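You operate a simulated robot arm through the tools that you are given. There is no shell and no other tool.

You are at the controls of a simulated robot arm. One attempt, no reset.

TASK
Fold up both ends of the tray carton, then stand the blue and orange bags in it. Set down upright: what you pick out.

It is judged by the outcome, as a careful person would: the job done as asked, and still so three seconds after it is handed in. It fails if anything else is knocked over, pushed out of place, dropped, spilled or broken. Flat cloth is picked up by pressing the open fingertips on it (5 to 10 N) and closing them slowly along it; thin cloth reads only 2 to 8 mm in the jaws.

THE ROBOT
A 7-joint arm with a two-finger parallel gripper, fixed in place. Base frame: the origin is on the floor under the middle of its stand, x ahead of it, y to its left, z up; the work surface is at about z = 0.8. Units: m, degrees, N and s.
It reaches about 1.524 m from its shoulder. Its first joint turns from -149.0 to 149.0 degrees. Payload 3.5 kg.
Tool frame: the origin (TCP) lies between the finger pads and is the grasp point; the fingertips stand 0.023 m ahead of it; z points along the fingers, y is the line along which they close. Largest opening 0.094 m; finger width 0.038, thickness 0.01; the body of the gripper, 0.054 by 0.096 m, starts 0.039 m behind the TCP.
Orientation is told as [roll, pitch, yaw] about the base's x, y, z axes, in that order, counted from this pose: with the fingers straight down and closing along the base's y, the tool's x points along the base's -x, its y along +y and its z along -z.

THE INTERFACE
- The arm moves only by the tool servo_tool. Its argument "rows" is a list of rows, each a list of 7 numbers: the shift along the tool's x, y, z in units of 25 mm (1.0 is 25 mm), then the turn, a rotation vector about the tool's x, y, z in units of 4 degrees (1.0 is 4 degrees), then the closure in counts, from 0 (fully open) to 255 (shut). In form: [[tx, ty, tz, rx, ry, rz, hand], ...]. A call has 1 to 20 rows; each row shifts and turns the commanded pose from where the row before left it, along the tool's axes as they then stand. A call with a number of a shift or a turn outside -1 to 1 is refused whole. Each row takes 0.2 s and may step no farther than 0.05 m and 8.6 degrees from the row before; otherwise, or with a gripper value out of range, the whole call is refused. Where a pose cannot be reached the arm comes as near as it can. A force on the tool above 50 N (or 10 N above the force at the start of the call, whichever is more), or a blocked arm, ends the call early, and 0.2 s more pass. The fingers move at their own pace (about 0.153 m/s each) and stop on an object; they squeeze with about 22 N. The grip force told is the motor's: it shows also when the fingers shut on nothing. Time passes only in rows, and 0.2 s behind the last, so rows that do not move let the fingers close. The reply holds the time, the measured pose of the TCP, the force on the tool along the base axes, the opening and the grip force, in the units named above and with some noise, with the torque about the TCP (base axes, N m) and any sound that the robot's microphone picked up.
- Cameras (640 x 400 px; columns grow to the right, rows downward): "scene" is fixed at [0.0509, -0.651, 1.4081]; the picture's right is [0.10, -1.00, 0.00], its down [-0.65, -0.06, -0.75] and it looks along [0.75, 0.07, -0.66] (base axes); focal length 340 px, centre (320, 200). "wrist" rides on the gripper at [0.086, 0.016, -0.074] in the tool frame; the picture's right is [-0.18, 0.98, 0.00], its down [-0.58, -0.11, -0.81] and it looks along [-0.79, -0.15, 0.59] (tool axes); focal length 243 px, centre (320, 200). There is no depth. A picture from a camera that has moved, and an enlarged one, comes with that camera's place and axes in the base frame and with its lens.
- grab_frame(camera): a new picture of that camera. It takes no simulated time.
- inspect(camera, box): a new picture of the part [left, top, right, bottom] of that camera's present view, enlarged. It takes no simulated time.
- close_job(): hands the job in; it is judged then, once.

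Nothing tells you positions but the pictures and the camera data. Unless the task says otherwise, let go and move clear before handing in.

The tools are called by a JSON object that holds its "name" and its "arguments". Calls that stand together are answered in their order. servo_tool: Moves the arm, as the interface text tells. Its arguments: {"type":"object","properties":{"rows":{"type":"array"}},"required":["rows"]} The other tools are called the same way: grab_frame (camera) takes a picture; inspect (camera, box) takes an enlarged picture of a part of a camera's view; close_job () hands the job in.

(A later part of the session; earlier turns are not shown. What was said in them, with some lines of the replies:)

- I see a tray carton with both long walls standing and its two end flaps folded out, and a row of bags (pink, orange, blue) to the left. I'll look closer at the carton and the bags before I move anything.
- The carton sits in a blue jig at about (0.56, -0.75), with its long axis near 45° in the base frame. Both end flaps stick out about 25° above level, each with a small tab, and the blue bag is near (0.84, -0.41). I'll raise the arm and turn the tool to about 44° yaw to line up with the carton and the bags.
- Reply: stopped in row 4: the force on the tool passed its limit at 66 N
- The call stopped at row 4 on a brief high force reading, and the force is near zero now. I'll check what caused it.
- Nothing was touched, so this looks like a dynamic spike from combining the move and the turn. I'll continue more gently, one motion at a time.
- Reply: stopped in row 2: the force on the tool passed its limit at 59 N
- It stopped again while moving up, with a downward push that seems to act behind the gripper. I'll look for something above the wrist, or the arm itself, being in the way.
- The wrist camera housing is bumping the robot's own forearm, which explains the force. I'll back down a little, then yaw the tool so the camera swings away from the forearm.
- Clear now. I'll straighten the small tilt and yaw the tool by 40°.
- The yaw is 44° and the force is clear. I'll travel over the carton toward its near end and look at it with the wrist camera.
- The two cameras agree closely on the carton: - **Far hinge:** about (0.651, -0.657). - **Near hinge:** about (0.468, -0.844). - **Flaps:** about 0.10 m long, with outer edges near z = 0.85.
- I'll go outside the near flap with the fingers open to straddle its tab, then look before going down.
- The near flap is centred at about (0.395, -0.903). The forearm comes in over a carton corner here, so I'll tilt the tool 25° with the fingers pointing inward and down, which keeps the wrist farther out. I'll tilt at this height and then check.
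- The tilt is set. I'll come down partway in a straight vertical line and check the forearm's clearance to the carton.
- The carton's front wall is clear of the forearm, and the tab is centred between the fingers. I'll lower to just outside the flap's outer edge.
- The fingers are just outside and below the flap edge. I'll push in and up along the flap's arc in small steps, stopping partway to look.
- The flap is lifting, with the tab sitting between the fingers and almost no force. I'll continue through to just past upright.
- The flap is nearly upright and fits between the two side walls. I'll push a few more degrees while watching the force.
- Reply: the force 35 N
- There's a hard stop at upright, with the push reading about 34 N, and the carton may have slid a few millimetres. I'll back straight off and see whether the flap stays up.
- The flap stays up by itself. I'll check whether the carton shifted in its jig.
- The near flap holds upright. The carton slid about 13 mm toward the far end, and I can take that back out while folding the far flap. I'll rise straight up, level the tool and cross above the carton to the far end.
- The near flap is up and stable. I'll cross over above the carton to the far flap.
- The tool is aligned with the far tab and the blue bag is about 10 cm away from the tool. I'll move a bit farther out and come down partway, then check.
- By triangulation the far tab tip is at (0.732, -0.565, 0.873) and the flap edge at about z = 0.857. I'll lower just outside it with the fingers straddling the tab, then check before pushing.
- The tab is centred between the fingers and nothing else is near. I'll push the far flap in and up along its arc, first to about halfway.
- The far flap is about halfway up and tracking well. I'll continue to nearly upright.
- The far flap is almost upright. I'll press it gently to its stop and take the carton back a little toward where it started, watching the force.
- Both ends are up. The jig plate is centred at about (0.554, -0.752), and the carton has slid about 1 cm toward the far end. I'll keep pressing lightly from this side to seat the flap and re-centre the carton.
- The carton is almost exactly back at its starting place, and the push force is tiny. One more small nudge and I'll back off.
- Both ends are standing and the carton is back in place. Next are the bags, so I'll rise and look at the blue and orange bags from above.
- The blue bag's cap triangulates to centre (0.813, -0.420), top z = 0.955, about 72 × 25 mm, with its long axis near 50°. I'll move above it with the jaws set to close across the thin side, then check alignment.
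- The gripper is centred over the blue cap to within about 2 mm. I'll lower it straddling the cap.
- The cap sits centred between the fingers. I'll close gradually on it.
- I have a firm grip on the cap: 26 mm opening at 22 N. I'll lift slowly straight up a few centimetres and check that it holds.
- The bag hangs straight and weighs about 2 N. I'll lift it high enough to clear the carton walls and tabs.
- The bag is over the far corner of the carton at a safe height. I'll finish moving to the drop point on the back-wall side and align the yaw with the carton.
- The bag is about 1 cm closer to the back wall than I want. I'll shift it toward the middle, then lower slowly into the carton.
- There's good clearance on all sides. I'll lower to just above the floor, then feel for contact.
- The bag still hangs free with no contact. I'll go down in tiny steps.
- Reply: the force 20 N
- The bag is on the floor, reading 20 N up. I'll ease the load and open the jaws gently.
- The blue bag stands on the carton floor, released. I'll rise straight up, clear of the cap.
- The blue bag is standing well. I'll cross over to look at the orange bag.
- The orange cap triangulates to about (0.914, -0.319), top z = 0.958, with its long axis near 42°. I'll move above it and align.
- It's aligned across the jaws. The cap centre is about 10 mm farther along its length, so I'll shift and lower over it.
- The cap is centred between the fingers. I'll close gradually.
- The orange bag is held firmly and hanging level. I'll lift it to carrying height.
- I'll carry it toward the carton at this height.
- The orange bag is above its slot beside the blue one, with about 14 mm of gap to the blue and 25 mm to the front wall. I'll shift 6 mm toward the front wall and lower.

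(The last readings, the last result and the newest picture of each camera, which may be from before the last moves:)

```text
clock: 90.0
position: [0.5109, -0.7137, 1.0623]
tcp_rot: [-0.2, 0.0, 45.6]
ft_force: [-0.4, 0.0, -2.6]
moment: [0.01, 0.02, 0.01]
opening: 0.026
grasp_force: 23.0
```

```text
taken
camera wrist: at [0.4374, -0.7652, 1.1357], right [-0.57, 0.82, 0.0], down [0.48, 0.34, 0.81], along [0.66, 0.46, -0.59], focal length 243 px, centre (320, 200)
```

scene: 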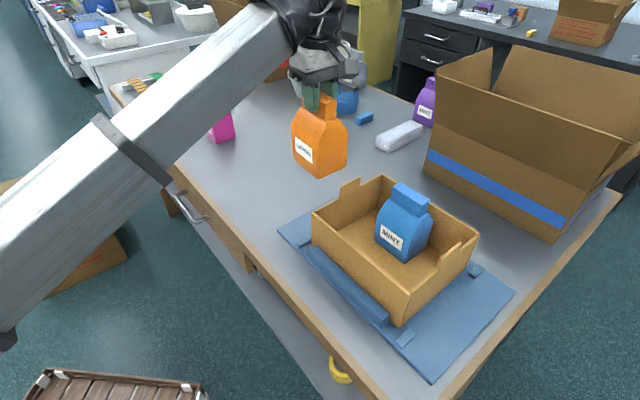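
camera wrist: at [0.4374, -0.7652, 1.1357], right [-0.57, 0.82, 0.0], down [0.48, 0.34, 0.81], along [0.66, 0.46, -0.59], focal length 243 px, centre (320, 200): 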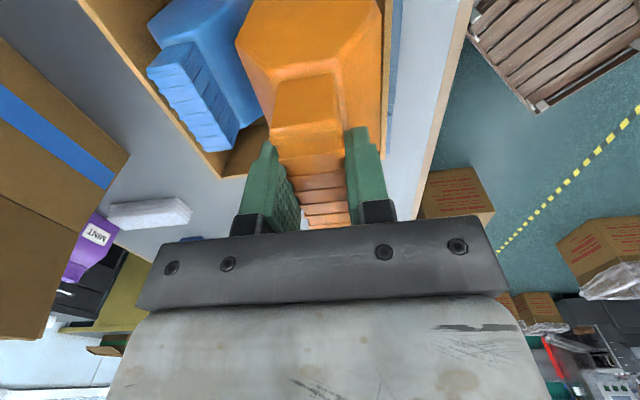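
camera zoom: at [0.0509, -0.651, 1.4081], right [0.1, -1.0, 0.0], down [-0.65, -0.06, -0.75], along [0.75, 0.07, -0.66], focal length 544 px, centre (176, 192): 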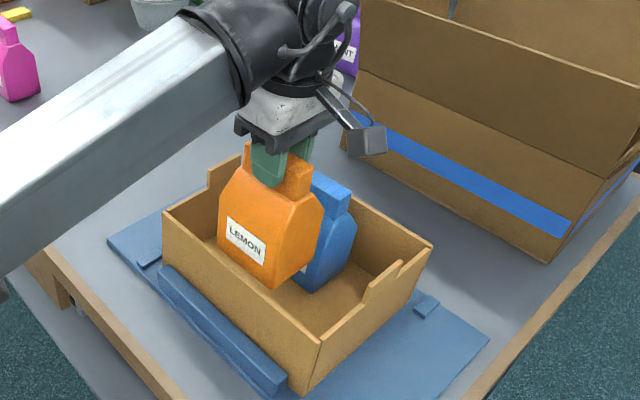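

Clearances look even on both sides. I'll lower to just above the floor.

{"name": "servo_tool", "arguments": {"rows": [[0, 0, 0.3, 0, 0, 0, 255], [0, 0, 0.5, 0, 0, 0, 255], [0, 0, 0.6, 0, 0, 0, 255], [0, 0, 0.6, 0, 0, 0, 255], [0, 0, 0.6, 0, 0, 0, 255], [0, 0, 0.5, 0, 0, 0, 255], [0, 0, 0.25, 0, 0, 0, 255]]}}

{"name": "inspect", "arguments": {"camera": "scene", "box": [290, 80, 530, 330]}}

{"name": "grab_frame", "arguments": {"camera": "wrist"}}

```text
clock: 91.6
position: [0.5111, -0.7156, 0.9776]
tcp_rot: [0.0, -0.1, 45.4]
ft_force: [-0.4, -0.3, -2.4]
moment: [-0.01, 0.01, -0.01]
opening: 0.0255
grasp_force: 22.2
```

```text
1.60 times, centred on (410, 205) of scene
camera zoom: at [0.0509, -0.651, 1.4081], right [0.1, -1.0, 0.0], down [-0.65, -0.06, -0.75], along [0.75, 0.07, -0.66], focal length 544 px, centre (176, 192)
```

zoom: 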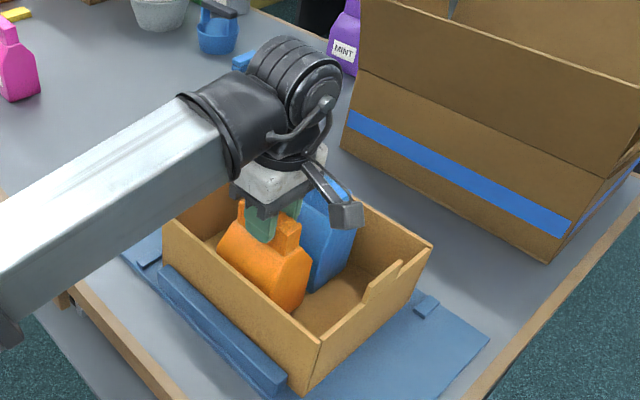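

```text
taken
camera wrist: at [0.4378, -0.7657, 1.052], right [-0.57, 0.82, 0.0], down [0.48, 0.34, 0.81], along [0.66, 0.46, -0.59], focal length 243 px, centre (320, 200)
```

wrist: 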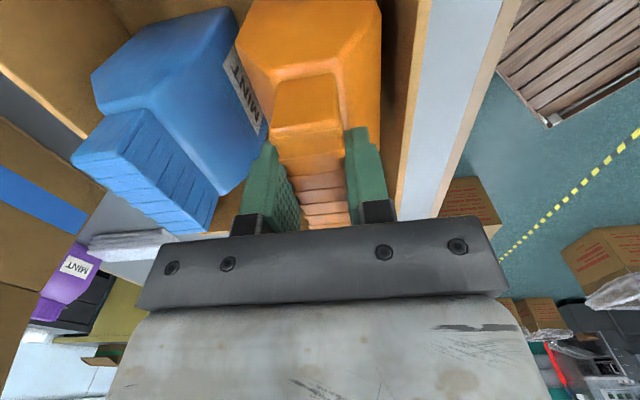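

{"name": "servo_tool", "arguments": {"rows": [[0, 0, 0.15, 0, 0, 0, 255], [0, 0, 0.12, 0, 0, 0, 255], [0, 0, 0, 0, 0, 0, 255]]}}

```text
clock: 92.4
position: [0.51, -0.7165, 0.9718]
tcp_rot: [-0.1, 0.0, 45.5]
ft_force: [-0.2, 0.1, -2.3]
moment: [0.0, 0.03, 0.01]
opening: 0.0256
grasp_force: 21.7
```

The bag is still hanging free. I'll take the last few millimetres slowly.

{"name": "servo_tool", "arguments": {"rows": [[0, 0, 0.1, 0, 0, 0, 255], [0, 0, 0.06, 0, 0, 0, 255], [0, 0, 0, 0, 0, 0, 255]]}}

```text
clock: 93.2
position: [0.5108, -0.7153, 0.9686]
tcp_rot: [-0.2, 0.1, 45.5]
ft_force: [-0.3, -3.9, 19.4]
moment: [0.07, 0.12, 0.1]
opening: 0.026
grasp_force: 21.8
```

The orange bag is on the floor. I'll ease the load and open the jaws gently.

{"name": "servo_tool", "arguments": {"rows": [[0, 0, -0.06, 0, 0, 0, 255], [0, 0, 0, 0, 0, 0, 255], [0, 0, 0, 0, 0, 0, 180], [0, 0, 0, 0, 0, 0, 160], [0, 0, 0, 0, 0, 0, 130], [0, 0, 0, 0, 0, 0, 100], [0, 0, 0, 0, 0, 0, 85], [0, 0, 0, 0, 0, 0, 85]]}}

{"name": "grab_frame", "arguments": {"camera": "wrist"}}

{"name": "inspect", "arguments": {"camera": "scene", "box": [290, 80, 530, 330]}}

```text
clock: 95.0
position: [0.5102, -0.7149, 0.9701]
tcp_rot: [-0.1, 0.0, 45.5]
ft_force: [-0.3, 0.2, -0.1]
moment: [-0.04, 0.0, 0.0]
opening: 0.0627
grasp_force: 0.1
```

```text
taken
camera wrist: at [0.4374, -0.7655, 1.0427], right [-0.57, 0.82, 0.0], down [0.48, 0.34, 0.81], along [0.66, 0.46, -0.59], focal length 243 px, centre (320, 200)
```

wrist: 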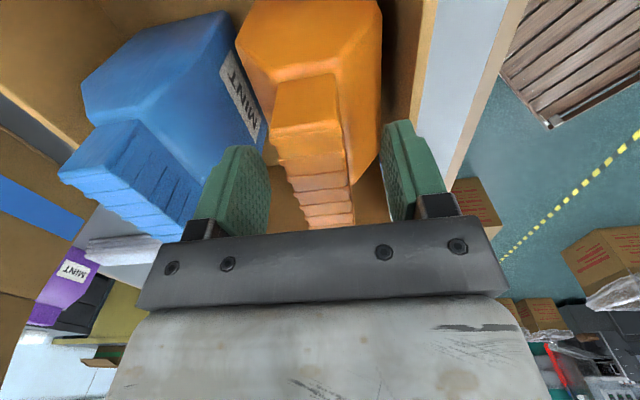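

```text
1.60 times, centred on (410, 205) of scene
camera zoom: at [0.0509, -0.651, 1.4081], right [0.1, -1.0, 0.0], down [-0.65, -0.06, -0.75], along [0.75, 0.07, -0.66], focal length 544 px, centre (176, 192)
```

zoom: 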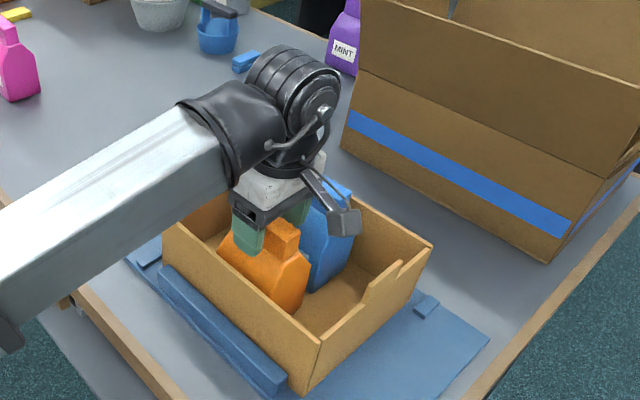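

Released and standing. I'll rise straight up, clear of both caps.

{"name": "servo_tool", "arguments": {"rows": [[0, 0, -0.15, 0, 0, 0, 85], [0, 0, -0.35, 0, 0, 0, 85], [0, 0, -0.6, 0, 0, 0, 85], [0, 0, -0.8, 0, 0, 0, 85], [0, 0, -0.9, 0, 0, 0, 85], [0, 0, -0.9, 0, 0, 0, 85], [0, 0, -0.7, 0, 0, 0, 85], [0, 0, -0.4, 0, 0, 0, 85], [0, 0, -0.2, 0, 0, 0, 85]]}}

{"name": "grab_frame", "arguments": {"camera": "scene"}}

{"name": "grab_frame", "arguments": {"camera": "wrist"}}

```text
clock: 97.0
position: [0.5104, -0.7149, 1.0943]
tcp_rot: [-0.1, 0.0, 45.5]
ft_force: [-0.5, -0.1, 0.6]
moment: [-0.01, 0.0, 0.03]
opening: 0.0627
grasp_force: 0.1
```

```text
taken
```

scene: 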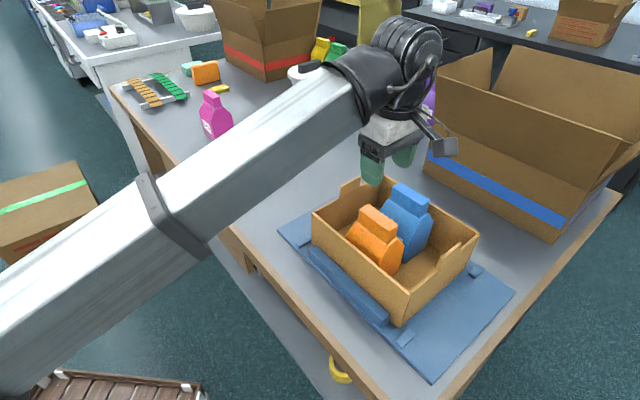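

```text
taken
camera wrist: at [0.4375, -0.7652, 1.168], right [-0.57, 0.82, 0.0], down [0.48, 0.34, 0.81], along [0.66, 0.46, -0.59], focal length 243 px, centre (320, 200)
```

wrist: 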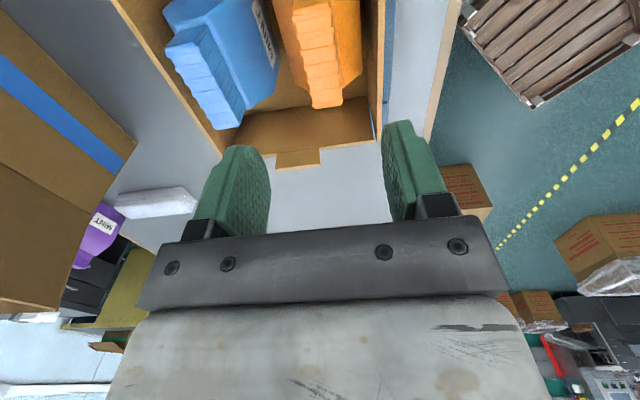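

Both bags stand upright in the carton with both ends up. I'll move the arm clear to the side and take a last look.

{"name": "servo_tool", "arguments": {"rows": [[-0.3, 0, -0.1, 0, 0, 0, 60], [-0.6, 0, 0, 0, 0, 0, 30], [-0.9, 0, 0, 0, 0, 0, 0], [-0.9, 0, 0, 0, 0, 0, 0], [-0.9, 0, 0, 0, 0, 0, 0], [-0.9, 0, 0, 0, 0, 0, 0], [-0.9, 0, 0, 0, 0, 0, 0], [-0.9, 0, 0, 0, 0, 0, 0], [-0.9, 0, 0, 0, 0, 0, 0], [-0.9, 0, 0, 0, 0, 0, 0], [-0.9, 0, 0, 0, 0, 0, 0], [-0.9, 0, 0, 0, 0, 0, 0], [-0.9, 0, 0, 0, 0, 0, 0], [-0.6, 0, 0, 0, 0, 0, 0], [-0.3, 0, 0, 0, 0, 0, 0], [0, 0, 0, 0, 0, 0, 0]]}}

{"name": "grab_frame", "arguments": {"camera": "scene"}}

{"name": "inspect", "arguments": {"camera": "scene", "box": [270, 160, 530, 390]}}

```text
clock: 100.4
position: [0.7153, -0.5051, 1.097]
tcp_rot: [-0.1, 0.0, 45.5]
ft_force: [-0.1, 0.3, 0.2]
moment: [0.01, 0.04, 0.0]
opening: 0.0942
grasp_force: 0.0
```

```text
taken
```

scene: 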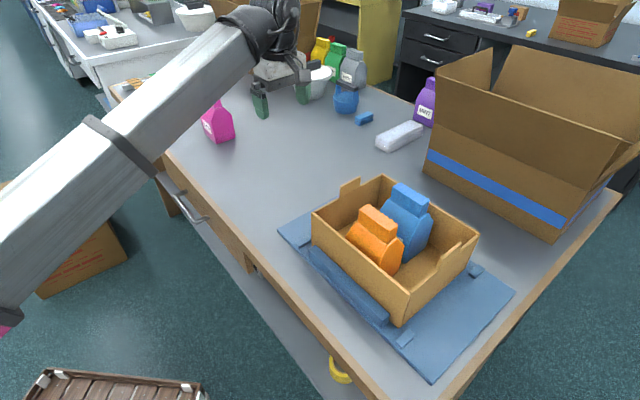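

```text
1.74 times, centred on (400, 275) of scene
camera zoom: at [0.0509, -0.651, 1.4081], right [0.1, -1.0, 0.0], down [-0.65, -0.06, -0.75], along [0.75, 0.07, -0.66], focal length 592 px, centre (181, 70)
```

zoom: 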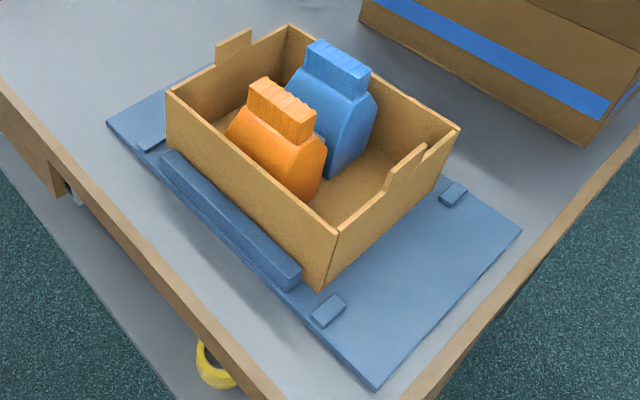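

Both carton ends are up and holding. The blue and orange bags stand upright inside with clear gaps, the carton is back at its starting place, and nothing else has been disturbed. The arm is clear, so I'm handing the job in.

{"name": "close_job", "arguments": {}}

```text
The job is handed in.
```

The tray carton has both ends folded up and holding, and the blue and orange bags are standing upright in it, side by side with clear gaps. I've handed the job in, and the last pictures showed nothing else knocked over or moved.

- **Carton position:** it slid about 1 cm in its jig while I folded the near end. I pushed it back when folding the far end, to within a couple of millimetres of where it started.
- **Arm stops:** early on, the arm stopped itself twice when the wrist camera touched the robot's own forearm. Nothing on the table was touched, and turning the tool fixed it.
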